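You operate a simulated robot arm through the tools that you are given. There is no shell and no other tool. Be economical: measure what you need, move in short steps, check, and stop when the job is done.

Carry out the task below with a simulated robot arm. There is one attempt and no reset: what you move stays moved.

JOB
Wipe the crumbs off the weigh belt and zero the checkweigher.
Fine: isolator off for the wipe; pad back, isolator on, then zero. What is to be rubbed or washed off counts as gone when no trace of it is left.

The check looks at the end state, three seconds after you hand in, the way a careful person would. Anything else that was tipped, shoved, dropped, spilled or broken makes it a failure.

ROBOT AND FRAMES
A 6-joint arm with a two-finger parallel gripper on a trunk, on a base that drives. Base frame: it is fixed to the floor where the robot stands at the start and does not move with it; the origin is under the middle of the robot, x ahead of it, y to its left, z up. Lengths are in mm, angles in degrees, forces in N, time in s.
With the tool pointing down near the work surface it reaches from about 100 to 720 mm from the robot's upright axis, wherever it stands. Its first joint turns from -166.0 to 166.0 degrees. Places, roughly: blue pad [-500, 1750, 750]; crumbs on the weigh belt [300, 900, 800]; isolator switch [600, 0, 700]; yellow key [0, 900, 800]. Payload 3.91 kg.
The tool frame sits at the grasp point between the pads (the TCP): z along the fingers, y along the line on which they close. The tips reach 30 mm beyond it. Largest opening 110 mm; finger width 20, thickness 10; the body of the gripper, 48 by 112 mm, starts 55 mm behind the TCP.
Orientation is that of the tool frame in the base frame, as a unit quaternion [w, x, y, z]. With the fingers straight down and closing along the base's y, the tool's x points along the base's -x, its y along +y and its z along -z.

CONTROLS
- The arm moves only by the tool nudge_tool. Its argument "targets" is one flat list of numbers, 7 for each row, row after row: the turn, a rotation vector about the tool's x, y, z in degrees, then the shift along the tool's x, y, z in mm, then the opening in per cent of the stroke, from 0 (shut) to 100 (fully open). In form: [rx, ry, rz, tx, ty, tz, gripper, rx, ry, rz, tx, ty, tz, gripper, ...]. A call has 1 to 8 rows; each row shifts and turns the commanded pose from where the row before left it, along the tool's axes as they then stand. A row lasts 0.2 s, in which the tool goes at most 50 mm and 8.6 degrees; a call with a longer step from one row to the next is refused whole, and so is a gripper value outside its range. Where a pose cannot be reached the arm comes as near as it can. A force on the tool above 90 N (or 10 N above the force at the start of the call, whichever is more), or a blocked arm, ends the call early, and 0.2 s more pass. Each finger travels about 45 mm/s and halts on what it meets, pressing with about 21 N; the grip force reading is that of the motor and also rises with nothing between the fingers. The clock runs only during rows and for 0.2 s after the last one: add rows that do not move to give the fingers time. The reply holds the time, the measured pose of the TCP, the force on the tool along the base axes, the opening and the grip force, in the units named above and with some noise, with the torque about the TCP (base axes, N m) and any sound that the robot's microphone picked up, and new pictures: "views" is both (left out), scene, wrist or none.
- Cameras (640 x 400 px; columns grow to the right, rows downward): "scene" is now at [10, 196.2, 1313.1]; the picture's right is [0.55, -0.84, 0.00], its down [-0.57, -0.37, -0.74] and it looks along [0.62, 0.40, -0.68] (base axes); focal length 271 px, centre (320, 200). "wrist" rides on the gripper at [71, 22, -107] in the tool frame; the picture's right is [-0.29, 0.96, 0.00], its down [-0.76, -0.23, -0.61] and it looks along [-0.58, -0.18, 0.79] (tool axes); focal length 243 px, centre (320, 200). There is no depth. A picture from a camera that has moved, and an enlarged one, comes with that camera's place and axes in the base frame and with its lens.
- slide_trunk(by): slides the trunk up (or, below 0, down) by that many mm; the arm and the scene camera ride with it, the base frame stays. It gives what a move gives, with no picture.
- base_move(legs): drives the robot by 1 to 6 legs, each [ahead, left, turn to the left] in mm, mm and degrees, along the robot's own axes; the way and the turn of a leg run together, so that a leg with both is an arc; at most 1500 mm and 180 degrees a leg. The arm and the cameras ride along, it lands a little off, and it stops where it bumps. It gives what a move gives, and a new picture of the scene camera.
- turn_head(pan, tilt): turns the head with the scene camera to pan (to the left, within 86 degrees either way) and tilt (down, from -29 to 69), counted from straight ahead of the robot. It gives what a move gives, and a new picture of the scene camera.
- enlarge(camera, box): a new picture of the part [left, top, right, bottom] of that camera's present view, enlarged. No time passes.
- sign_off(): hands the job in; it is judged then, once.

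Work in short steps. Places have to be worked out from the pictures, the camera data and where the tool is seen: move nearer, look again, correct. Check each grasp and each placing, and mend what went wrong. You have 120 turns and 260 pictures in all, those below and enlarged ones among them. Open the gripper and draw the arm clear of the work before you hand the job in, unless the task says otherwise; then end with one line.

The tools are called after "Emit:" by a JSON object that holds its "op" and its "data". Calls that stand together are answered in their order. nudge_tool: Moves the arm, as the interface text tells. Its arguments: {"type":"object","properties":{"targets":{"type":"array"},"views":{"type":"string","enum":["both","scene","wrist","none"]}},"required":["targets"]} The other tools are called the same way: slide_trunk (by) slides the trunk up or down; base_move (legs) drives the base; turn_head (pan, tilt) turns the head that bears the scene camera; enlarge (camera, box) takes an enlarged picture of a part of a camera's view; sign_off () hands the job in.

At the start:

```text
time_s: 0.0
eef_pos: [202.6, 341.2, 1062.1]
ee_rot: [0.0, 0.0, 1.0, 0.0]
ft_force: [-0.3, 0.2, 0.5]
torque: [-0.02, -0.01, 0.01]
gripper_width: 109.9
finger_force: 0.1
trunk travel left (down, up): [-275.0, 315.0]
robot x, y, heading: [0.8, 2.2, -0.2]
head pan, tilt: [33.2, 42.5]
```

scene: 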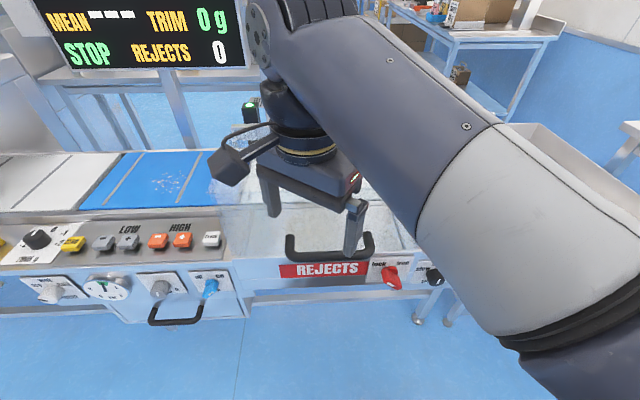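
wrist: 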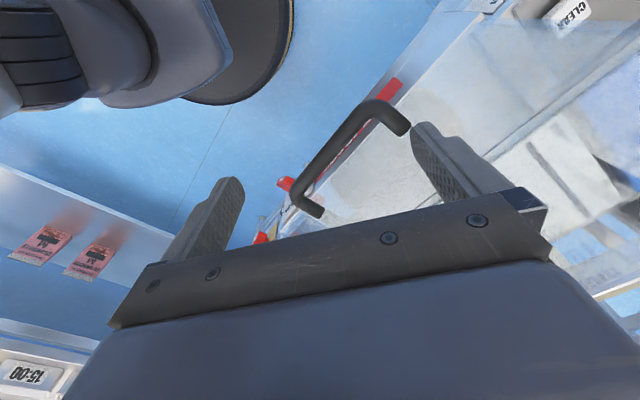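

The picture shows the machine ahead-left with display, belt, keys and a row of switches below. I look around with the head first, to the left where the keys and pad should be.

Emit:
{"op": "turn_head", "data": {"pan": 75, "tilt": 35}}

Emit:
{"op": "turn_head", "data": {"pan": 0, "tilt": 40}}

```text
time_s: 1.1
eef_pos: [203.2, 341.3, 1061.1]
ee_rot: [0.0, 0.0, 1.0, 0.0]
ft_force: [1.0, 0.6, -1.2]
torque: [0.01, -0.01, 0.0]
gripper_width: 109.8
finger_force: 0.1
trunk travel left (down, up): [-275.0, 315.0]
robot x, y, heading: [3.2, 2.8, 0.1]
head pan, tilt: [75.0, 35.0]
camera scene: at [-36.8, 235.6, 1324.3], right [0.97, -0.26, 0.0], down [-0.15, -0.55, -0.82], along [0.21, 0.79, -0.57], focal length 271 px, centre (320, 200)
```

scene: 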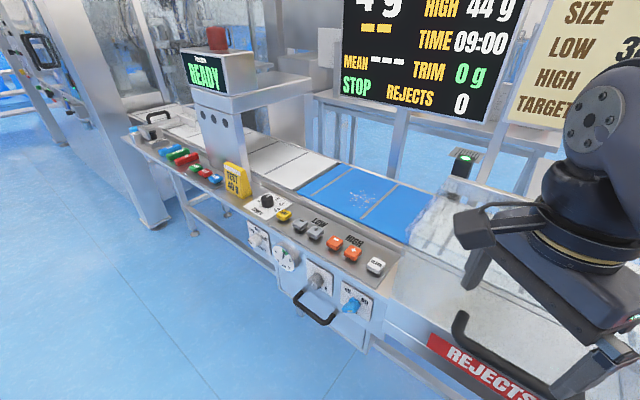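

```text
time_s: 2.6
eef_pos: [202.9, 340.0, 1061.5]
ee_rot: [-0.001, 0.0, 1.0, 0.001]
ft_force: [-0.8, 0.6, -0.3]
torque: [-0.01, 0.0, 0.04]
gripper_width: 109.9
finger_force: 0.2
trunk travel left (down, up): [-275.0, 315.0]
robot x, y, heading: [3.9, 2.2, 0.0]
head pan, tilt: [0.0, 40.0]
camera scene: at [25.3, 150.7, 1316.8], right [0.0, -1.0, 0.0], down [-0.64, 0.0, -0.77], along [0.77, 0.0, -0.64], focal length 271 px, centre (320, 200)
```

scene: 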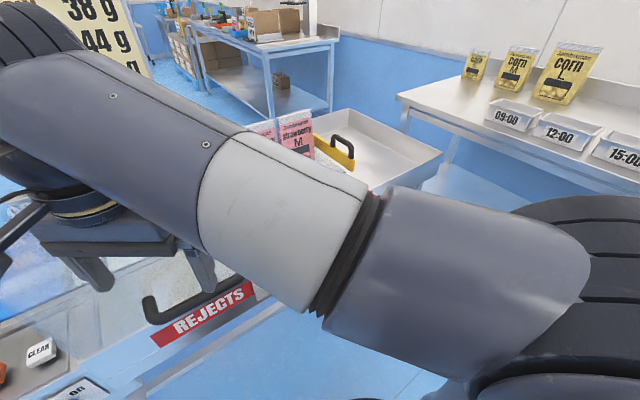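

I need to read the labels on the controls; turning back toward the red and black knobs and enlarging.

Emit:
{"op": "turn_head", "data": {"pan": 25, "tilt": 55}}

Emit:
{"op": "enlarge", "data": {"camera": "scene", "box": [200, 100, 440, 250]}}

Emit:
{"op": "turn_head", "data": {"pan": 75, "tilt": 40}}

Emit:
{"op": "enlarge", "data": {"camera": "scene", "box": [230, 130, 430, 310]}}

```text
time_s: 3.5
eef_pos: [203.4, 341.1, 1061.5]
ee_rot: [0.0, 0.0, 1.0, 0.001]
ft_force: [1.2, 0.3, -0.6]
torque: [0.04, -0.01, -0.02]
gripper_width: 110.0
finger_force: 0.1
trunk travel left (down, up): [-275.0, 315.0]
robot x, y, heading: [-2.9, 1.9, -0.0]
head pan, tilt: [25.0, 55.0]
camera scene: at [5.7, 181.0, 1296.2], right [0.42, -0.91, 0.0], down [-0.74, -0.35, -0.57], along [0.52, 0.24, -0.82], focal length 271 px, centre (320, 200)
```

scene: 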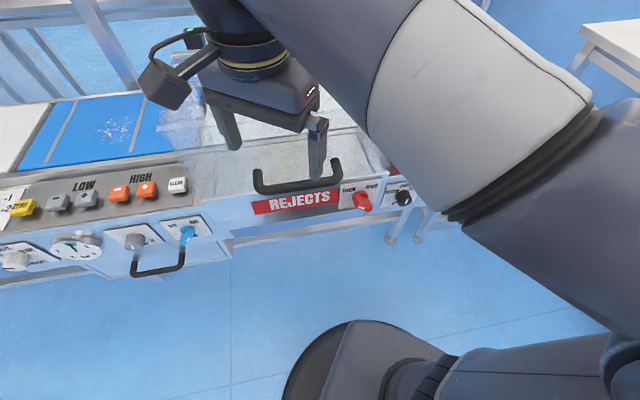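

```text
2.67 times, centred on (320, 175) of scene
camera zoom: at [5.7, 181.0, 1296.2], right [0.42, -0.91, 0.0], down [-0.74, -0.35, -0.57], along [0.52, 0.24, -0.82], focal length 723 px, centre (320, 267)
```

zoom: 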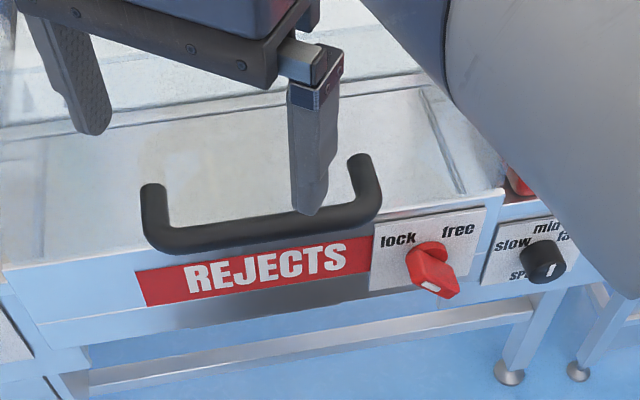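

```text
time_s: 4.6
eef_pos: [204.1, 340.7, 1062.4]
ee_rot: [0.0, 0.0, 1.0, 0.0]
ft_force: [0.2, -0.3, -1.1]
torque: [-0.01, 0.03, 0.01]
gripper_width: 110.0
finger_force: 0.1
trunk travel left (down, up): [-275.0, 315.0]
robot x, y, heading: [0.4, 3.9, 0.1]
head pan, tilt: [75.0, 40.0]
camera scene: at [-37.6, 232.7, 1316.8], right [0.97, -0.26, 0.0], down [-0.17, -0.62, -0.77], along [0.2, 0.74, -0.64], focal length 271 px, centre (320, 200)
```

scene: 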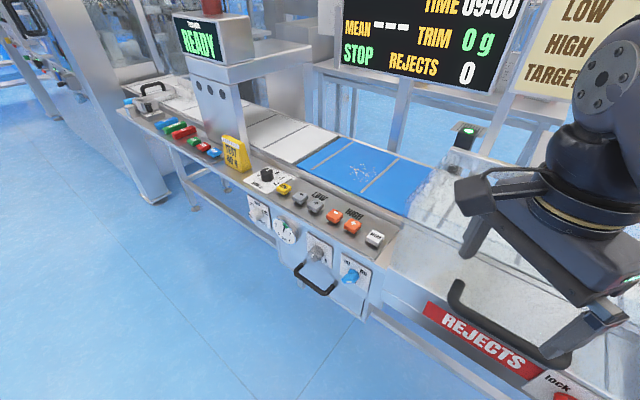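

```text
2.22 times, centred on (330, 220) of scene
camera zoom: at [-37.6, 232.7, 1316.8], right [0.97, -0.26, 0.0], down [-0.17, -0.62, -0.77], along [0.2, 0.74, -0.64], focal length 602 px, centre (298, 156)
```

zoom: 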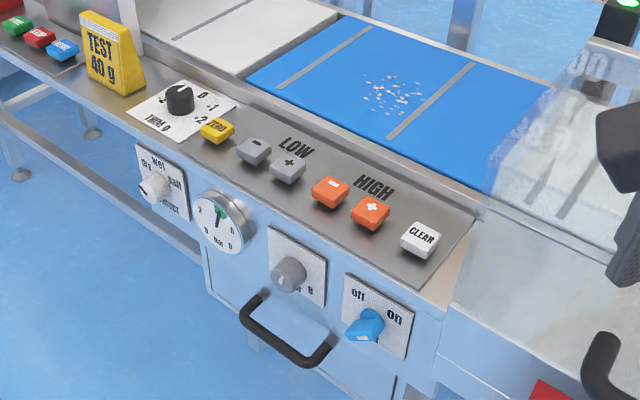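

The machine front runs along u≈(0.55,-0.84), so a left turn of about 33° squares the robot to it. I turn the base and look again toward the right end, where the isolator should be.

Emit:
{"op": "base_move", "data": {"legs": [[0, 0, 33.2]]}}

Emit:
{"op": "turn_head", "data": {"pan": -20, "tilt": 45}}

```text
time_s: 6.6
eef_pos: [-12.2, 396.4, 1060.3]
ee_rot: [0.0, -0.28, 0.96, 0.0]
ft_force: [-0.1, 0.4, -0.1]
torque: [-0.01, 0.0, 0.01]
gripper_width: 109.8
finger_force: 0.0
trunk travel left (down, up): [-275.0, 315.0]
robot x, y, heading: [-1.3, -0.5, 32.6]
head pan, tilt: [75.0, 40.0]
camera scene: at [-158.2, 175.4, 1316.8], right [0.95, 0.3, 0.0], down [0.19, -0.61, -0.77], along [-0.23, 0.73, -0.64], focal length 271 px, centre (320, 200)
```

scene: 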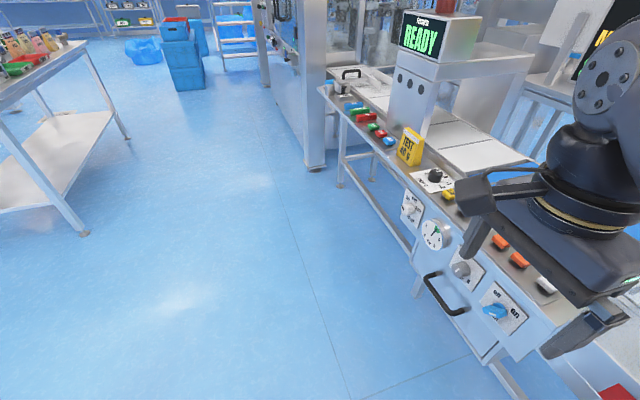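

```text
time_s: 8.3
eef_pos: [-11.9, 395.6, 1061.4]
ee_rot: [0.001, -0.279, 0.96, 0.0]
ft_force: [0.2, 0.7, 0.4]
torque: [0.03, 0.0, -0.02]
gripper_width: 109.9
finger_force: 0.0
trunk travel left (down, up): [-275.0, 315.0]
robot x, y, heading: [-0.2, 1.1, 32.3]
head pan, tilt: [-20.0, 45.0]
camera scene: at [-53.2, 112.0, 1309.5], right [0.22, -0.98, 0.0], down [-0.69, -0.15, -0.71], along [0.69, 0.15, -0.71], focal length 271 px, centre (320, 200)
```

scene: 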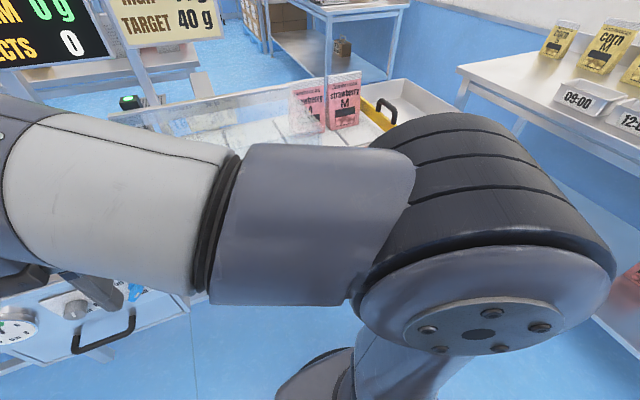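

The arm blocks the right-hand view; the view to the robot's left is clear. I turn the base right so that the isolator lies to the left.

Emit:
{"op": "base_move", "data": {"legs": [[0, 0, -90]]}}

Emit:
{"op": "turn_head", "data": {"pan": 60, "tilt": 45}}

```text
time_s: 11.1
eef_pos: [304.7, 236.4, 1064.2]
ee_rot: [-0.014, 0.185, 0.983, 0.001]
ft_force: [-15.5, -10.0, 7.9]
torque: [0.19, 0.1, 0.55]
gripper_width: 102.6
finger_force: 0.1
trunk travel left (down, up): [-275.0, 315.0]
robot x, y, heading: [-2.7, -1.8, -22.7]
head pan, tilt: [-20.0, 45.0]
stopped in leg 1: the force on the tool passed its limit (the readings are from after the stop); the commanded pose is now the measured one
camera scene: at [59.0, 105.3, 1309.7], right [-0.68, -0.73, 0.0], down [-0.52, 0.48, -0.71], along [0.52, -0.48, -0.71], focal length 271 px, centre (320, 200)
```

scene: 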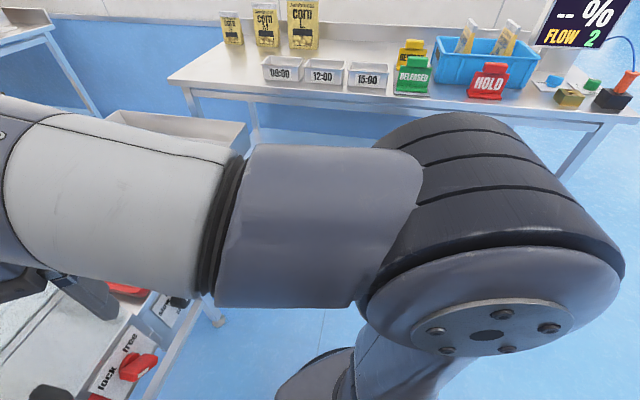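

```text
time_s: 12.6
eef_pos: [303.7, 237.5, 1063.3]
ee_rot: [-0.012, 0.186, 0.983, 0.001]
ft_force: [-24.8, -9.0, 4.7]
torque: [0.02, 0.39, 1.01]
gripper_width: 100.7
finger_force: 0.1
trunk travel left (down, up): [-275.0, 315.0]
robot x, y, heading: [-1.9, 2.0, -22.8]
head pan, tilt: [60.0, 45.0]
camera scene: at [63.8, 209.9, 1309.9], right [0.6, -0.8, 0.0], down [-0.56, -0.43, -0.71], along [0.57, 0.43, -0.71], focal length 271 px, centre (320, 200)
```

scene: 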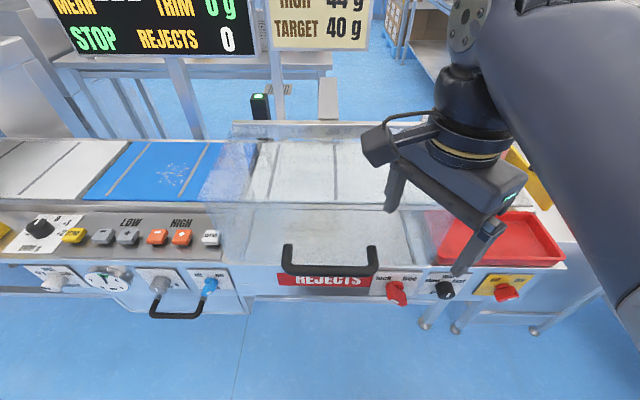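

The tool touched something (probably the clear guard over the outfeed). The red knob on a yellow plate at (505,292) is the isolator. I turn back a little to release the contact and enlarge.

Emit:
{"op": "base_move", "data": {"legs": [[0, 0, 8]]}}

Emit:
{"op": "enlarge", "data": {"camera": "scene", "box": [300, 100, 620, 300]}}

Emit:
{"op": "nudge_tool", "data": {"targets": [0, 0, 0, 0, 0, 0, 100], "views": "wrist"}}

```text
time_s: 13.7
eef_pos: [271.9, 280.2, 1062.2]
ee_rot: [-0.012, 0.116, 0.993, 0.001]
ft_force: [-0.3, 0.6, 0.3]
torque: [0.0, 0.05, 0.01]
gripper_width: 110.3
finger_force: 0.1
trunk travel left (down, up): [-275.0, 315.0]
robot x, y, heading: [-0.0, 3.6, -14.8]
head pan, tilt: [60.0, 45.0]
camera scene: at [36.3, 218.8, 1309.5], right [0.71, -0.7, 0.0], down [-0.5, -0.5, -0.71], along [0.5, 0.5, -0.71], focal length 271 px, centre (320, 200)
```

scene: 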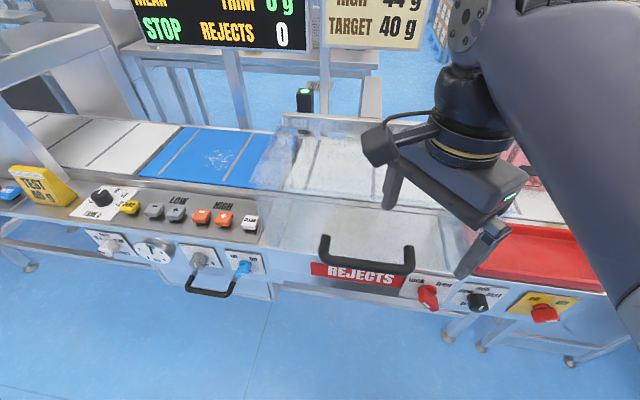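

```text
2.00 times, centred on (460, 200) of scene
camera zoom: at [36.3, 218.8, 1309.5], right [0.71, -0.7, 0.0], down [-0.5, -0.5, -0.71], along [0.5, 0.5, -0.71], focal length 542 px, centre (40, 200)
```

zoom: 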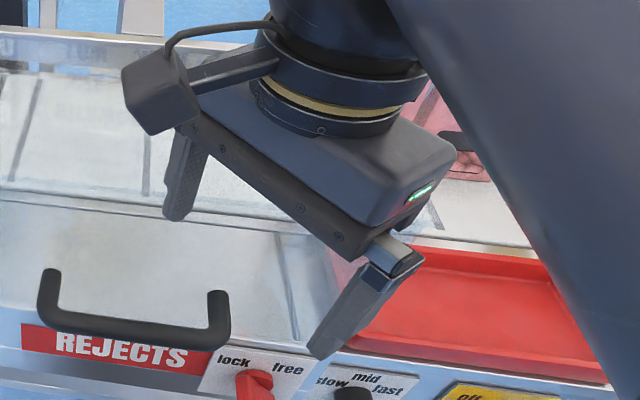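

```text
time_s: 14.1
eef_pos: [272.0, 280.1, 1061.8]
ee_rot: [-0.013, 0.117, 0.993, 0.001]
ft_force: [0.3, -0.6, -0.9]
torque: [-0.02, -0.01, 0.02]
gripper_width: 109.8
finger_force: 0.2
trunk travel left (down, up): [-275.0, 315.0]
robot x, y, heading: [-2.4, 1.2, -14.7]
head pan, tilt: [60.0, 45.0]
camera wrist: at [211.0, 316.6, 1171.0], right [0.5, 0.86, -0.01], down [0.7, -0.4, 0.59], along [0.51, -0.3, -0.81], focal length 243 px, centre (320, 200)
```

wrist: 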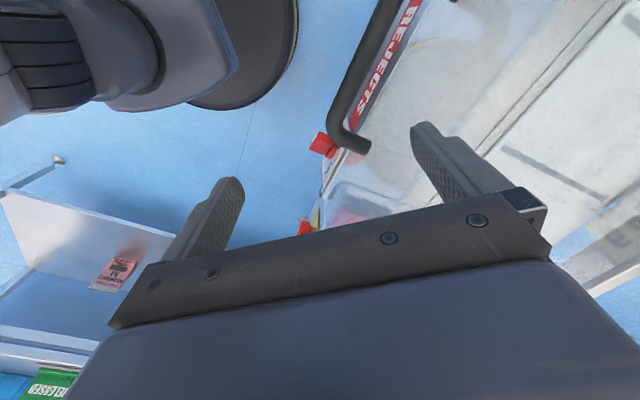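

The isolator is the red knob on the yellow plate; triangulation says a tall clear guard starts near d≈430 from me. I square up to the machine again and shift right along it, staying a bit back.

Emit:
{"op": "base_move", "data": {"legs": [[0, 0, 47.9], [-60, -420, 0]]}}

Emit:
{"op": "turn_head", "data": {"pan": 30, "tilt": 50}}

```text
time_s: 18.8
eef_pos: [151.4, 11.1, 1062.9]
ee_rot: [-0.012, -0.303, 0.953, -0.005]
ft_force: [-0.6, -0.1, -0.8]
torque: [-0.03, 0.01, 0.0]
gripper_width: 110.0
finger_force: 0.0
trunk travel left (down, up): [-275.0, 315.0]
robot x, y, heading: [179.2, -375.1, 34.1]
head pan, tilt: [60.0, 45.0]
camera scene: at [39.1, -205.8, 1309.5], right [1.0, 0.07, 0.0], down [0.05, -0.71, -0.71], along [-0.05, 0.71, -0.71], focal length 271 px, centre (320, 200)
```

scene: 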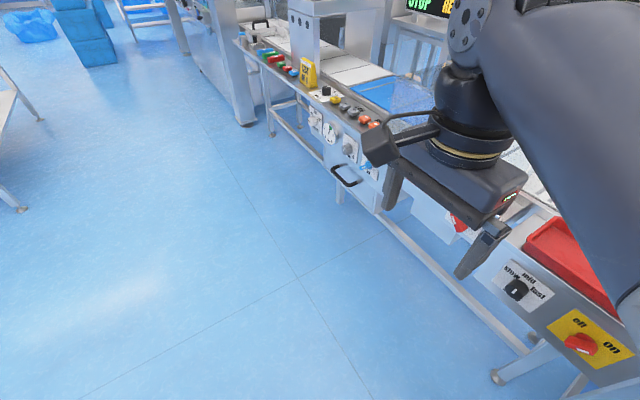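

```text
time_s: 19.8
eef_pos: [151.2, 11.7, 1063.5]
ee_rot: [-0.012, -0.303, 0.953, -0.005]
ft_force: [-0.3, 0.7, 0.3]
torque: [-0.01, 0.01, -0.02]
gripper_width: 109.7
finger_force: 0.0
trunk travel left (down, up): [-275.0, 315.0]
robot x, y, heading: [178.6, -376.5, 33.7]
head pan, tilt: [30.0, 50.0]
camera scene: at [78.5, -217.9, 1302.6], right [0.9, -0.44, 0.0], down [-0.34, -0.69, -0.64], along [0.28, 0.58, -0.77], focal length 271 px, centre (320, 200)
```

scene: 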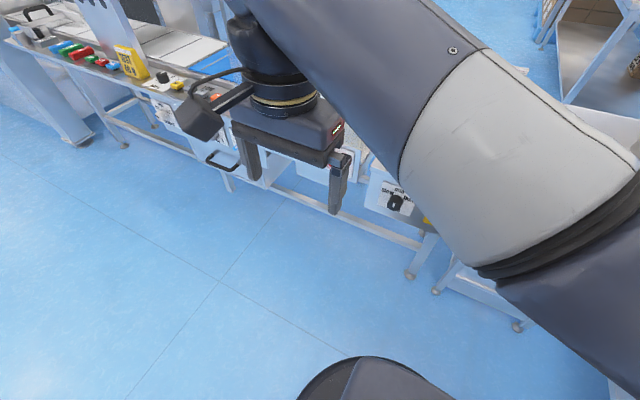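

From two views the isolator is at about (604,33,655). I swing the arm in front of it (staying back from the machine) before pitching the tool horizontal.

Emit:
{"op": "nudge_tool", "data": {"targets": [0, 0, 0, -25, -29, 15, 50, 0, 0, 0, -25, -29, 15, 20, 0, 0, 0, -25, -29, 15, 0, 0, 0, 0, -25, -29, 15, 0, 0, 0, 0, -25, -29, 15, 0, 0, 0, 0, -25, -29, 15, 0, 0, 0, 0, -25, -29, 15, 0, 0, 0, 2, -25, -29, 15, 0], "views": "scene"}}

```text
time_s: 21.6
eef_pos: [445.2, -60.9, 935.9]
ee_rot: [-0.011, -0.287, 0.958, -0.005]
ft_force: [0.1, 0.0, 0.0]
torque: [0.01, -0.03, -0.02]
gripper_width: 0.0
finger_force: 21.2
trunk travel left (down, up): [-275.0, 315.0]
robot x, y, heading: [178.7, -378.2, 33.7]
head pan, tilt: [30.0, 50.0]
camera scene: at [78.3, -218.0, 1302.6], right [0.9, -0.44, 0.0], down [-0.34, -0.69, -0.64], along [0.28, 0.58, -0.77], focal length 271 px, centre (320, 200)
```

scene: 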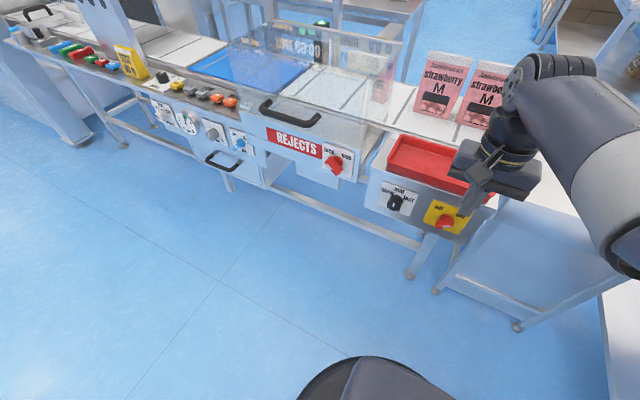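

Clear view now. I enlarge the isolator to read its state.

Emit:
{"op": "enlarge", "data": {"camera": "scene", "box": [370, 170, 498, 250]}}

Emit:
{"op": "enlarge", "data": {"camera": "scene", "box": [130, 40, 386, 200]}}

```text
5.00 times, centred on (434, 210) of scene
camera zoom: at [78.3, -218.0, 1302.6], right [0.9, -0.44, 0.0], down [-0.34, -0.69, -0.64], along [0.28, 0.58, -0.77], focal length 1356 px, centre (-250, 150)
```

zoom: 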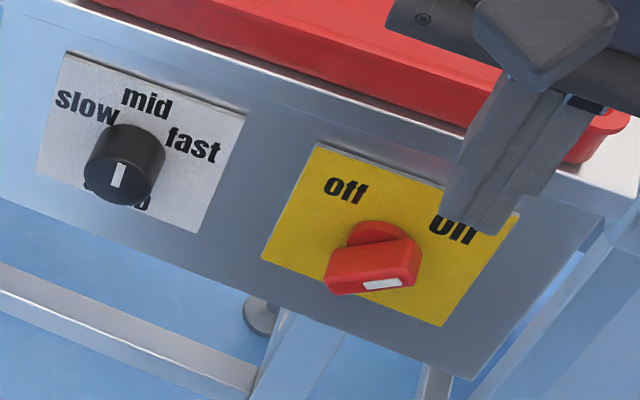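

```text
2.50 times, centred on (258, 120) of scene
camera zoom: at [78.3, -218.0, 1302.6], right [0.9, -0.44, 0.0], down [-0.34, -0.69, -0.64], along [0.28, 0.58, -0.77], focal length 678 px, centre (475, 400)
```

zoom: 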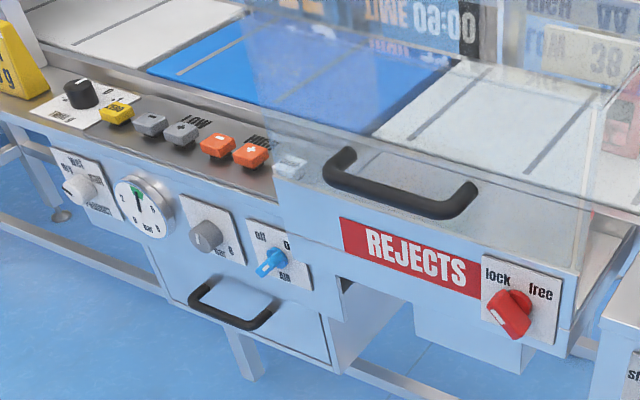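

The isolator is a bar knob, white mark toward "on" (up-right); off is a 90° counter-clockwise turn. I pitch the tool forward to horizontal in place.

Emit:
{"op": "nudge_tool", "data": {"targets": [0, -8.2, 0, 0, 0, 0, 0, 0, -8.2, 0, 0, 0, 0, 0, 0, -8.2, 0, 0, 0, 0, 0, 0, -8.2, 0, 0, 0, 0, 0, 0, -8.2, 0, 0, 0, 0, 0, 0, -8.2, 0, 0, 0, 0, 0, 0, -8.2, 0, 0, 0, 0, 0, 0, -8.2, 0, 0, 0, 0, 0], "views": "none"}}

Emit:
{"op": "nudge_tool", "data": {"targets": [0, -8.2, 0, 0, 0, 0, 30, 0, -8.2, 0, 0, 0, 0, 50, 0, -8.0, 0, 0, 0, 0, 60], "views": "both"}}

```text
time_s: 23.4
eef_pos: [446.3, -62.1, 937.6]
ee_rot: [0.509, -0.245, 0.811, 0.152]
ft_force: [0.7, -0.4, -0.7]
torque: [0.0, 0.0, 0.02]
gripper_width: 0.0
finger_force: 21.3
trunk travel left (down, up): [-275.0, 315.0]
robot x, y, heading: [180.3, -378.7, 34.2]
head pan, tilt: [30.0, 50.0]
```

```text
time_s: 24.2
eef_pos: [446.0, -63.6, 938.5]
ee_rot: [0.67, -0.205, 0.685, 0.2]
ft_force: [0.2, -1.7, -0.4]
torque: [0.0, 0.0, -0.01]
gripper_width: 65.8
finger_force: 0.0
trunk travel left (down, up): [-275.0, 315.0]
robot x, y, heading: [178.0, -380.5, 34.1]
head pan, tilt: [30.0, 50.0]
camera scene: at [78.5, -218.2, 1302.7], right [0.9, -0.44, 0.0], down [-0.34, -0.69, -0.64], along [0.28, 0.58, -0.77], focal length 271 px, centre (320, 200)
camera wrist: at [343.2, -106.0, 869.2], right [-0.52, 0.8, 0.29], down [-0.37, -0.52, 0.77], along [0.77, 0.3, 0.56], focal length 243 px, centre (320, 200)
```

scene: 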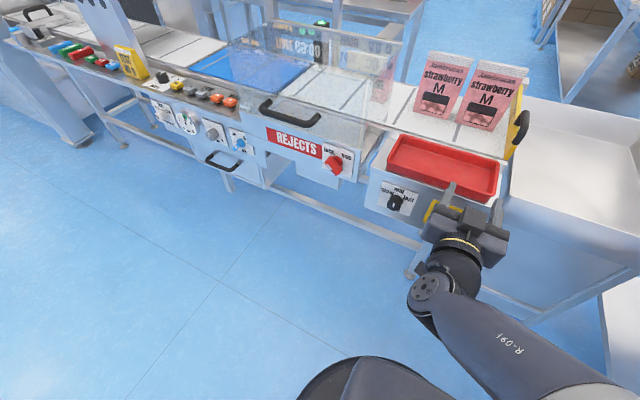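
wrist: 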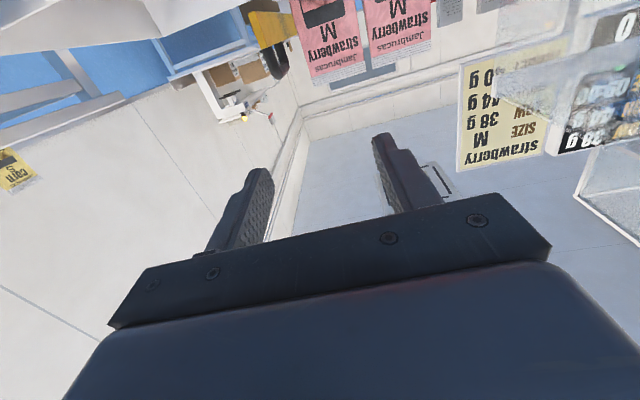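

The tool is now horizontal facing the machine squarely. I lower it to the knob height (~652) while staying at d≈340, then roll +45° to straddle the bar.

Emit:
{"op": "nudge_tool", "data": {"targets": [0, 0, 0, 47.7, 0, 0, 60, 0, 0, 0, 47.7, 0, 0, 60, 0, 0, 0, 47.7, 0, 0, 60, 0, 0, 0, 47.7, 0, 0, 60, 0, 0, 0, 47.7, 0, 0, 60, 0, 0, 0, 47.7, 0, 0, 60], "views": "wrist"}}

Emit:
{"op": "nudge_tool", "data": {"targets": [0, 0, 7.5, 0, 0, 0, 60, 0, 0, 7.5, 0, 0, 0, 60, 0, 0, 7.5, 0, 0, 0, 60, 0, 0, 7.5, 0, 0, 0, 60, 0, 0, 7.5, 0, 0, 0, 60, 0, 0, 7.5, 0, 0, 0, 60], "views": "both"}}

```text
time_s: 25.6
eef_pos: [438.3, 2.9, 788.3]
ee_rot: [0.669, -0.208, 0.686, 0.197]
ft_force: [-0.7, -0.1, 0.4]
torque: [-0.04, 0.07, 0.0]
gripper_width: 65.8
finger_force: 0.0
out of reach, approached as far as the arm can: row 3, 4, 5, 6
trunk travel left (down, up): [-275.0, 315.0]
robot x, y, heading: [181.2, -376.6, 33.8]
head pan, tilt: [30.0, 50.0]
camera wrist: at [335.0, -38.8, 719.7], right [-0.52, 0.81, 0.28], down [-0.37, -0.51, 0.78], along [0.77, 0.3, 0.56], focal length 243 px, centre (320, 200)
```

wrist: 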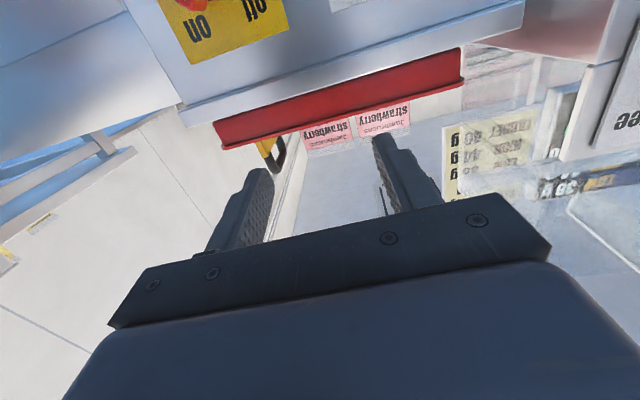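

```text
time_s: 27.0
eef_pos: [393.5, 68.9, 976.4]
ee_rot: [0.541, 0.071, 0.716, 0.436]
ft_force: [0.6, 0.1, 0.6]
torque: [0.0, -0.01, 0.03]
gripper_width: 66.2
finger_force: 0.0
out of reach, approached as far as the arm can: row 1, 2, 3, 4, 5, 6
trunk travel left (down, up): [-275.0, 315.0]
robot x, y, heading: [181.6, -379.4, 34.1]
head pan, tilt: [30.0, 50.0]
camera scene: at [78.6, -217.7, 1302.6], right [0.9, -0.44, 0.0], down [-0.34, -0.69, -0.64], along [0.28, 0.58, -0.77], focal length 271 px, centre (320, 200)
camera wrist: at [267.4, 65.2, 944.3], right [-0.24, 0.42, 0.88], down [-0.12, -0.91, 0.4], along [0.96, -0.01, 0.26], focal length 243 px, centre (320, 200)
```

scene: 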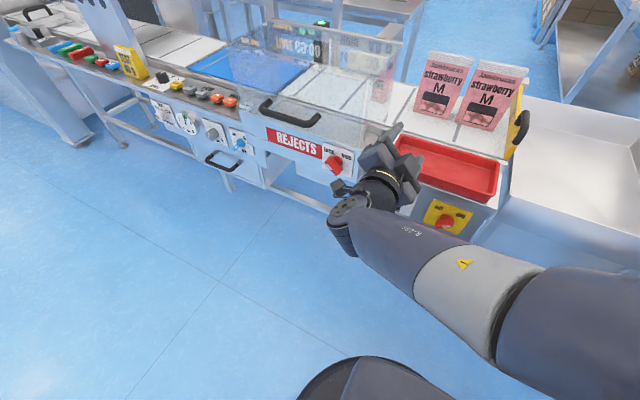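
wrist: 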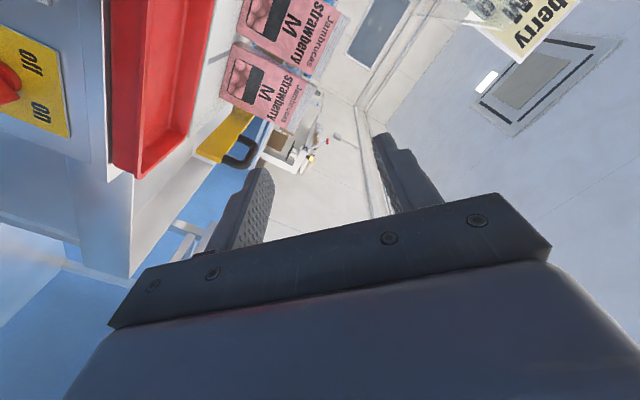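

The pose is out of reach because the shoulder sits too high; I lower the trunk.

Emit:
{"op": "slide_trunk", "data": {"by": -260}}

Emit:
{"op": "nudge_tool", "data": {"targets": [0, 0, 0, 0, 0, 0, 60], "views": "both"}}

```text
time_s: 29.6
eef_pos: [393.6, 69.3, 716.8]
ee_rot: [0.542, 0.071, 0.715, 0.436]
ft_force: [0.2, -0.1, 0.4]
torque: [0.0, 0.03, -0.01]
gripper_width: 65.9
finger_force: 0.0
trunk travel left (down, up): [-15.0, 575.0]
robot x, y, heading: [179.5, -378.4, 33.9]
head pan, tilt: [30.0, 50.0]
```

```text
time_s: 30.0
eef_pos: [393.3, 70.5, 716.0]
ee_rot: [0.541, 0.071, 0.715, 0.436]
ft_force: [0.9, -0.6, 0.2]
torque: [-0.03, 0.06, 0.02]
gripper_width: 66.0
finger_force: 0.0
trunk travel left (down, up): [-15.0, 575.0]
robot x, y, heading: [179.6, -377.7, 34.2]
head pan, tilt: [30.0, 50.0]
camera scene: at [78.6, -217.9, 1042.6], right [0.9, -0.44, 0.0], down [-0.34, -0.69, -0.64], along [0.28, 0.58, -0.77], focal length 271 px, centre (320, 200)
camera wrist: at [267.5, 65.1, 684.0], right [-0.24, 0.42, 0.88], down [-0.12, -0.91, 0.4], along [0.96, -0.01, 0.27], focal length 243 px, centre (320, 200)
```

scene: 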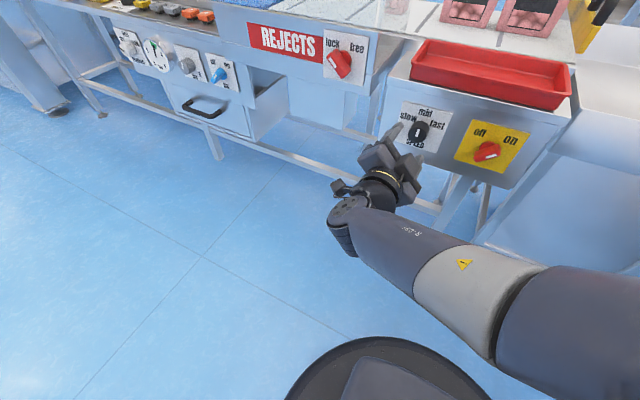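
wrist: 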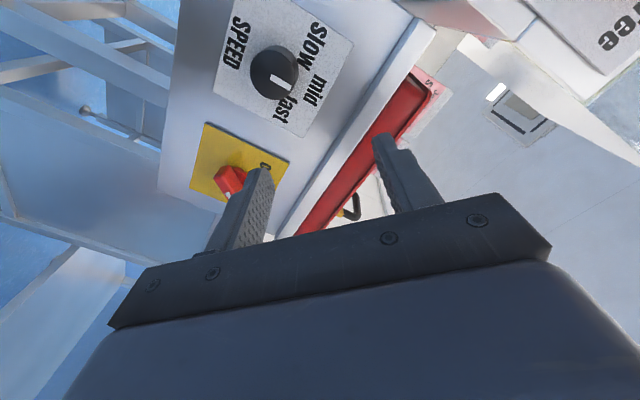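

Arm is in reach with the desired roll. Three-view fit gives the knob at about (603,36,656). I enlarge for bar detail.

Emit:
{"op": "enlarge", "data": {"camera": "scene", "box": [440, 110, 536, 170]}}

Emit:
{"op": "enlarge", "data": {"camera": "wrist", "box": [180, 110, 308, 190]}}

```text
6.67 times, centred on (488, 140) of scene
camera zoom: at [78.6, -217.9, 1042.6], right [0.9, -0.44, 0.0], down [-0.34, -0.69, -0.64], along [0.28, 0.58, -0.77], focal length 1808 px, centre (-800, 600)
```

zoom: 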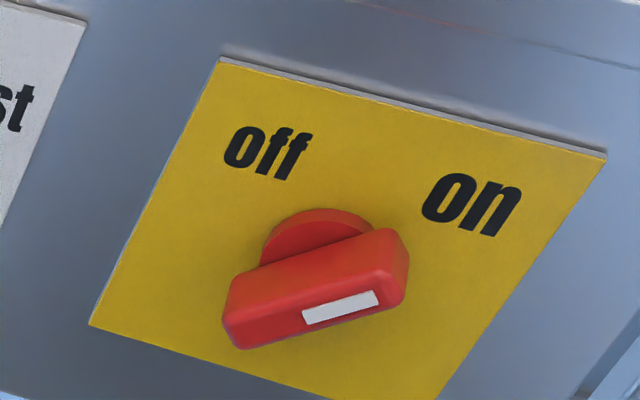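

```text
5.00 times, centred on (244, 150) of wrist
camera zoom: at [267.5, 65.1, 684.0], right [-0.24, 0.42, 0.88], down [-0.12, -0.91, 0.4], along [0.96, -0.01, 0.27], focal length 1213 px, centre (700, 450)
```

zoom: 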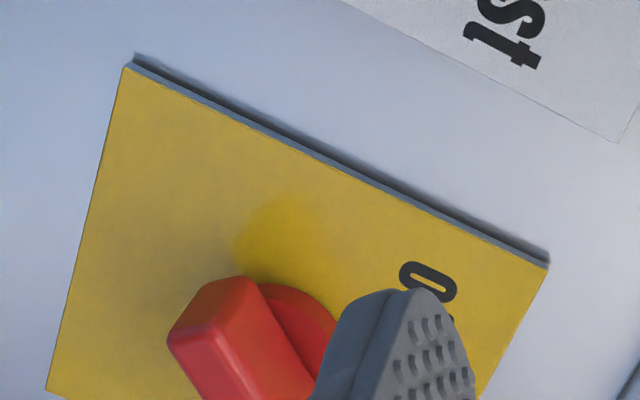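

Bar knob about 60 mm long, on at up-right as expected. First I centre laterally, keeping ~85 mm standoff.

Emit:
{"op": "nudge_tool", "data": {"targets": [0, 0, 0, -15.2, -35.1, 15, 60, 0, 0, 0, -15.2, -35.1, 15, 60, 0, 0, 0, -15.2, -35.1, 15, 60, 0, 0, 0, -15.2, -35.1, 15, 60], "views": "both"}}

```text
time_s: 31.0
eef_pos: [484.4, -11.5, 750.6]
ee_rot: [0.542, 0.071, 0.718, 0.431]
ft_force: [1.0, 0.8, -0.1]
torque: [0.01, -0.01, -0.01]
gripper_width: 65.9
finger_force: 0.1
out of reach, approached as far as the arm can: row 1, 2, 3, 4
trunk travel left (down, up): [-15.0, 575.0]
robot x, y, heading: [177.8, -379.4, 34.0]
head pan, tilt: [30.0, 50.0]
camera scene: at [78.6, -217.8, 1042.6], right [0.9, -0.44, 0.0], down [-0.34, -0.69, -0.64], along [0.28, 0.58, -0.77], focal length 271 px, centre (320, 200)
camera wrist: at [357.8, -16.1, 718.1], right [-0.23, 0.43, 0.87], down [-0.12, -0.9, 0.41], along [0.97, -0.01, 0.26], focal length 243 px, centre (320, 200)
```

scene: 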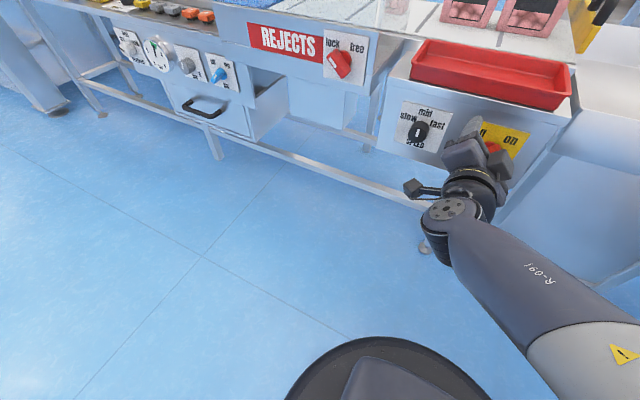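
wrist: 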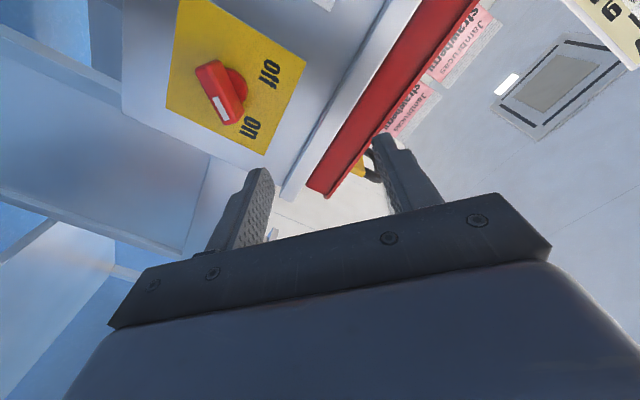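

The arm is folded too tightly here; I back the base up 150 mm so the wrist has room.

Emit:
{"op": "base_move", "data": {"legs": [[-150, 0, 0]]}}

Emit:
{"op": "nudge_tool", "data": {"targets": [0, 0, 0, 0, 0, 30, 60, 0, 0, 0, 0, 0, 40, 60], "views": "none"}}

```text
time_s: 32.4
eef_pos: [361.3, -94.1, 750.4]
ee_rot: [0.541, 0.071, 0.718, 0.433]
ft_force: [0.7, -0.5, 0.6]
torque: [0.03, 0.01, 0.02]
gripper_width: 66.1
finger_force: 0.0
trunk travel left (down, up): [-15.0, 575.0]
robot x, y, heading: [56.3, -457.8, 34.1]
head pan, tilt: [30.0, 50.0]
camera scene: at [-44.3, -300.5, 1042.6], right [0.9, -0.44, 0.0], down [-0.34, -0.69, -0.64], along [0.28, 0.58, -0.77], focal length 271 px, centre (320, 200)
```

scene: 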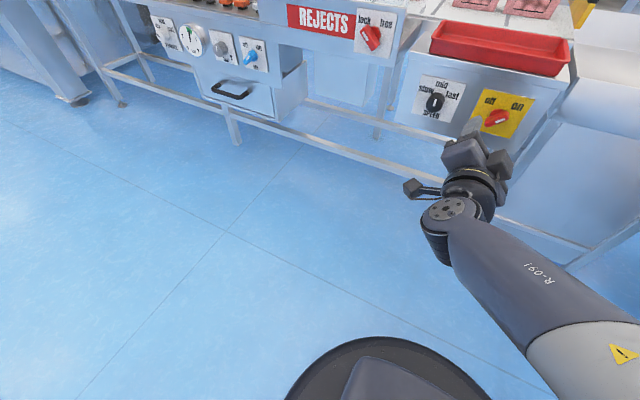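

```text
time_s: 33.0
eef_pos: [408.6, -52.8, 765.9]
ee_rot: [0.541, 0.071, 0.719, 0.43]
ft_force: [-0.4, 0.7, -0.2]
torque: [0.01, -0.01, 0.03]
gripper_width: 66.0
finger_force: 0.1
out of reach, approached as far as the arm can: row 1, 2
trunk travel left (down, up): [-15.0, 575.0]
robot x, y, heading: [56.7, -459.2, 33.8]
head pan, tilt: [30.0, 50.0]
```

The commanded point still carries on at z≈657; going farther forward should bring it into reach. I advance 100 mm and read the pose.

Emit:
{"op": "nudge_tool", "data": {"targets": [0, 0, 0, 0, 0, 30, 60, 0, 0, 0, 0, 0, 30, 60, 0, 0, 0, 0, 0, 30, 60], "views": "both"}}

```text
time_s: 33.8
eef_pos: [478.9, 1.8, 777.5]
ee_rot: [0.542, 0.071, 0.72, 0.428]
ft_force: [-0.2, -0.5, 0.7]
torque: [-0.02, 0.03, -0.03]
gripper_width: 65.9
finger_force: 0.1
out of reach, approached as far as the arm can: row 1, 2, 3
trunk travel left (down, up): [-15.0, 575.0]
robot x, y, heading: [52.0, -460.1, 33.7]
head pan, tilt: [30.0, 50.0]
camera scene: at [-44.4, -300.5, 1042.6], right [0.9, -0.44, 0.0], down [-0.34, -0.69, -0.64], along [0.28, 0.58, -0.77], focal length 271 px, centre (320, 200)
camera wrist: at [352.9, -3.0, 744.9], right [-0.23, 0.43, 0.87], down [-0.12, -0.9, 0.41], along [0.97, -0.01, 0.26], focal length 243 px, centre (320, 200)
```

scene: 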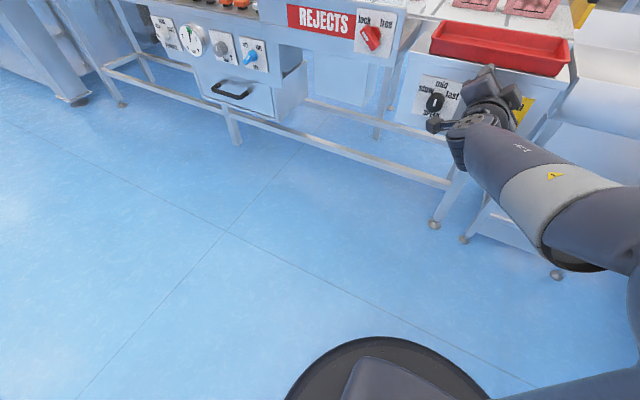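
wrist: 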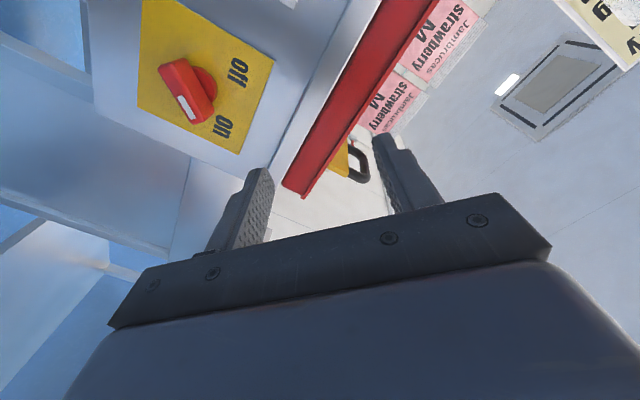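

With this roll the arm can't get low; I test by rolling back to 0° at the same commanded point (tips ~58 mm from the knob) to see the wrist's limits.

Emit:
{"op": "nudge_tool", "data": {"targets": [0, 0, -7.5, 0, 0, 0, 60, 0, 0, -7.5, 0, 0, 0, 60, 0, 0, -7.5, 0, 0, 0, 60, 0, 0, -7.5, 0, 0, 0, 60, 0, 0, -7.5, 0, 0, 0, 60, 0, 0, -7.5, 0, 0, 0, 60], "views": "both"}}

```text
time_s: 35.2
eef_pos: [479.6, 1.4, 777.5]
ee_rot: [0.666, -0.209, 0.69, 0.19]
ft_force: [-0.3, -0.4, 0.1]
torque: [-0.01, -0.02, 0.01]
gripper_width: 66.1
finger_force: 0.0
trunk travel left (down, up): [-15.0, 575.0]
robot x, y, heading: [57.1, -459.0, 34.0]
head pan, tilt: [30.0, 50.0]
camera scene: at [-44.3, -300.4, 1042.6], right [0.9, -0.44, 0.0], down [-0.34, -0.69, -0.64], along [0.28, 0.58, -0.77], focal length 271 px, centre (320, 200)
camera wrist: at [376.4, -41.3, 709.9], right [-0.51, 0.81, 0.27], down [-0.37, -0.5, 0.79], along [0.78, 0.3, 0.55], focal length 243 px, centre (320, 200)
```

scene: 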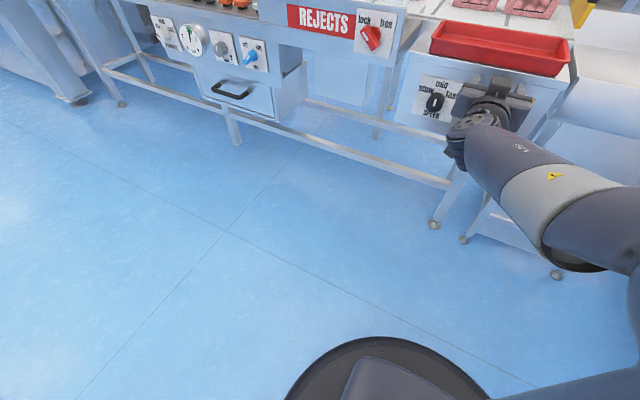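
wrist: 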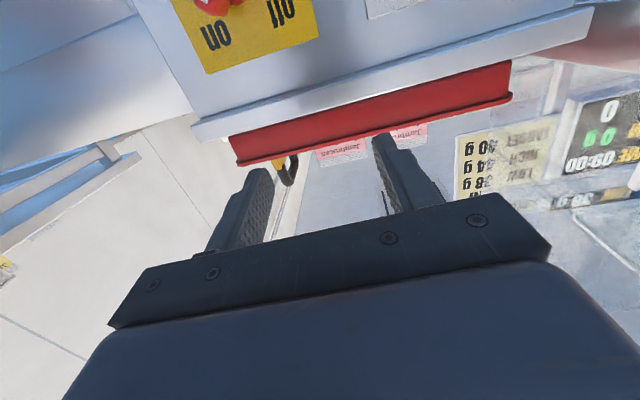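

It seems the command resets to the measured pose after each call. At roll 0 now, I test lowering by 120 mm.

Emit:
{"op": "nudge_tool", "data": {"targets": [0, 0, 0, 30, 0, 0, 60, 0, 0, 0, 30, 0, 0, 60, 0, 0, 0, 30, 0, 0, 60, 0, 0, 0, 30, 0, 0, 60], "views": "scene"}}

```text
time_s: 36.2
eef_pos: [476.0, -1.3, 655.7]
ee_rot: [0.666, -0.208, 0.691, 0.191]
ft_force: [0.7, 1.0, -0.3]
torque: [0.01, 0.01, 0.01]
gripper_width: 66.1
finger_force: 0.1
trunk travel left (down, up): [-15.0, 575.0]
robot x, y, heading: [54.1, -460.1, 34.2]
head pan, tilt: [30.0, 50.0]
camera scene: at [-44.4, -300.5, 1042.7], right [0.9, -0.44, 0.0], down [-0.34, -0.69, -0.64], along [0.28, 0.58, -0.77], focal length 271 px, centre (320, 200)
```

scene: 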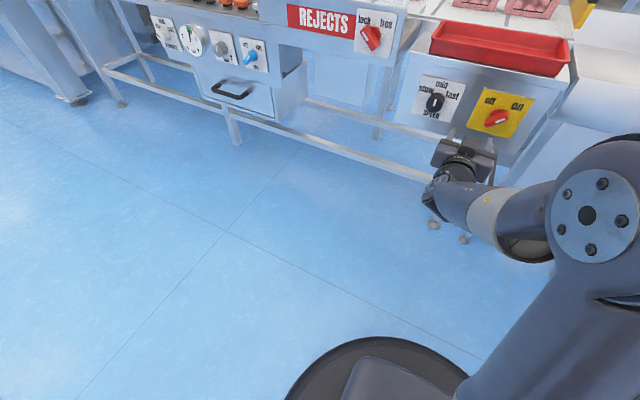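

Now at the right height. I roll +45° here.

Emit:
{"op": "nudge_tool", "data": {"targets": [0, 0, 7.5, 0, 0, 0, 60, 0, 0, 7.5, 0, 0, 0, 60, 0, 0, 7.5, 0, 0, 0, 60, 0, 0, 7.5, 0, 0, 0, 60, 0, 0, 7.5, 0, 0, 0, 60, 0, 0, 7.5, 0, 0, 0, 60], "views": "both"}}

```text
time_s: 37.6
eef_pos: [447.1, 46.8, 739.4]
ee_rot: [0.541, 0.074, 0.723, 0.425]
ft_force: [-0.2, -0.5, 0.6]
torque: [0.0, 0.0, 0.0]
gripper_width: 65.8
finger_force: 0.1
out of reach, approached as far as the arm can: row 3, 4, 5, 6
trunk travel left (down, up): [-15.0, 575.0]
robot x, y, heading: [56.6, -463.5, 33.9]
head pan, tilt: [30.0, 50.0]
camera scene: at [-44.3, -300.4, 1042.6], right [0.9, -0.44, 0.0], down [-0.34, -0.69, -0.64], along [0.28, 0.58, -0.77], focal length 271 px, centre (320, 200)
camera wrist: at [321.5, 42.6, 708.7], right [-0.22, 0.44, 0.87], down [-0.12, -0.9, 0.42], along [0.97, -0.01, 0.25], focal length 243 px, centre (320, 200)
```

scene: 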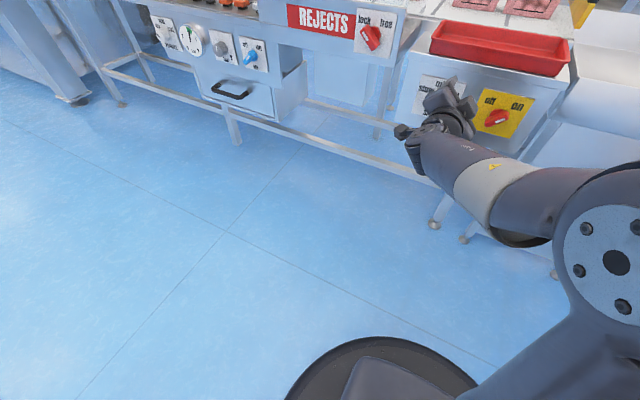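
wrist: 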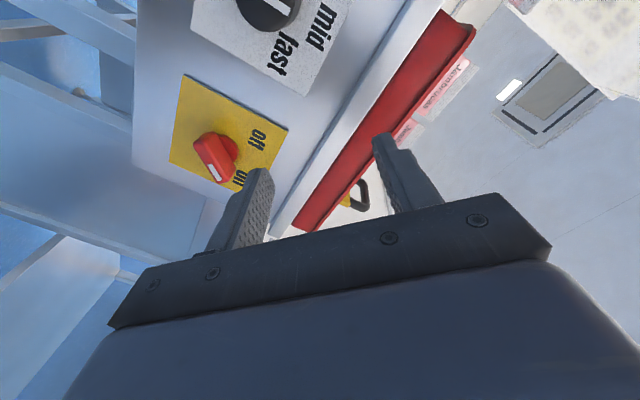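

The roll joint hits its limit on the positive side; the equivalent grip is roll −135° (camera on top, also better). I roll the other way by 180°.

Emit:
{"op": "nudge_tool", "data": {"targets": [0, 0, -8.5, 0, 0, 0, 60, 0, 0, -8.5, 0, 0, 0, 60, 0, 0, -8.5, 0, 0, 0, 60, 0, 0, -8.5, 0, 0, 0, 60, 0, 0, -8.5, 0, 0, 0, 60, 0, 0, -8.5, 0, 0, 0, 60, 0, 0, -8.5, 0, 0, 0, 60, 0, 0, -8.5, 0, 0, 0, 60], "views": "none"}}

Emit:
{"op": "nudge_tool", "data": {"targets": [0, 0, -8.5, 0, 0, 0, 60, 0, 0, -8.5, 0, 0, 0, 60, 0, 0, -8.5, 0, 0, 0, 60, 0, 0, -8.5, 0, 0, 0, 60, 0, 0, -8.5, 0, 0, 0, 60, 0, 0, -8.5, 0, 0, 0, 60, 0, 0, -8.5, 0, 0, 0, 60, 0, 0, -8.5, 0, 0, 0, 60], "views": "none"}}

Emit:
{"op": "nudge_tool", "data": {"targets": [0, 0, -8.5, 0, 0, 0, 60, 0, 0, -8.5, 0, 0, 0, 60, 0, 0, -8.5, 0, 0, 0, 60, 0, 0, -8.5, 0, 0, 0, 60, 0, 0, -8.5, 0, 0, 0, 60, 0, 0, -1.5, 0, 0, 0, 60], "views": "both"}}

```text
time_s: 39.4
eef_pos: [448.1, 45.1, 738.6]
ee_rot: [0.69, -0.343, 0.635, 0.055]
ft_force: [-0.2, 0.5, -1.1]
torque: [0.01, 0.01, -0.01]
gripper_width: 66.1
finger_force: 0.0
trunk travel left (down, up): [-15.0, 575.0]
robot x, y, heading: [57.0, -457.9, 33.6]
head pan, tilt: [30.0, 50.0]
```

```text
time_s: 41.2
eef_pos: [448.7, 46.0, 740.2]
ee_rot: [-0.603, 0.64, -0.333, 0.341]
ft_force: [-0.3, 1.4, 0.6]
torque: [0.01, 0.05, -0.01]
gripper_width: 66.0
finger_force: 0.0
trunk travel left (down, up): [-15.0, 575.0]
robot x, y, heading: [54.3, -456.3, 33.9]
head pan, tilt: [30.0, 50.0]
```

```text
time_s: 42.6
eef_pos: [447.7, 45.7, 739.5]
ee_rot: [-0.432, 0.717, -0.07, 0.542]
ft_force: [-0.2, -0.7, 0.1]
torque: [-0.02, -0.01, -0.02]
gripper_width: 66.2
finger_force: 0.1
trunk travel left (down, up): [-15.0, 575.0]
robot x, y, heading: [56.1, -463.1, 33.8]
head pan, tilt: [30.0, 50.0]
camera scene: at [-44.3, -300.4, 1042.6], right [0.9, -0.44, 0.0], down [-0.34, -0.69, -0.64], along [0.28, 0.58, -0.77], focal length 271 px, centre (320, 200)
camera wrist: at [395.5, -66.6, 778.7], right [0.23, -0.43, -0.87], down [-0.9, 0.24, -0.36], along [0.37, 0.87, -0.33], focal length 243 px, centre (320, 200)
```

scene: 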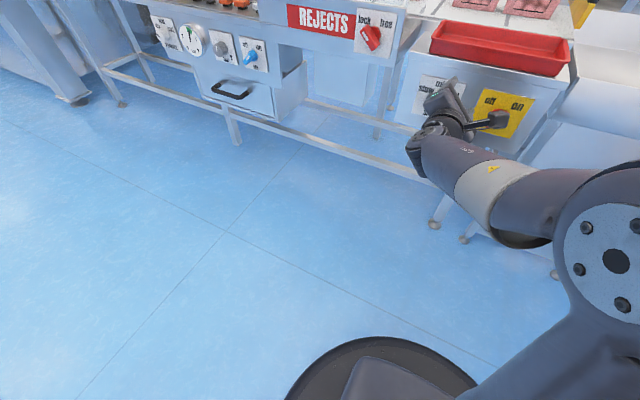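
wrist: 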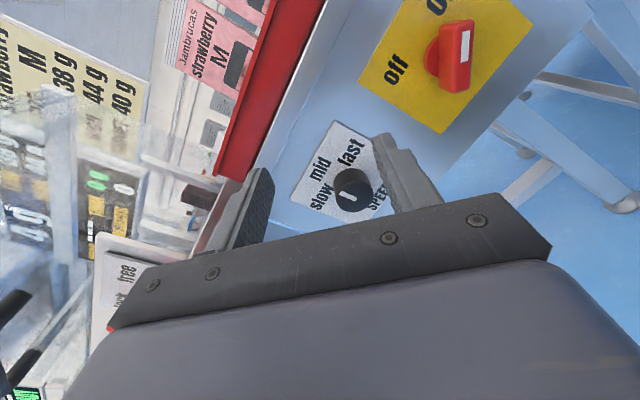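

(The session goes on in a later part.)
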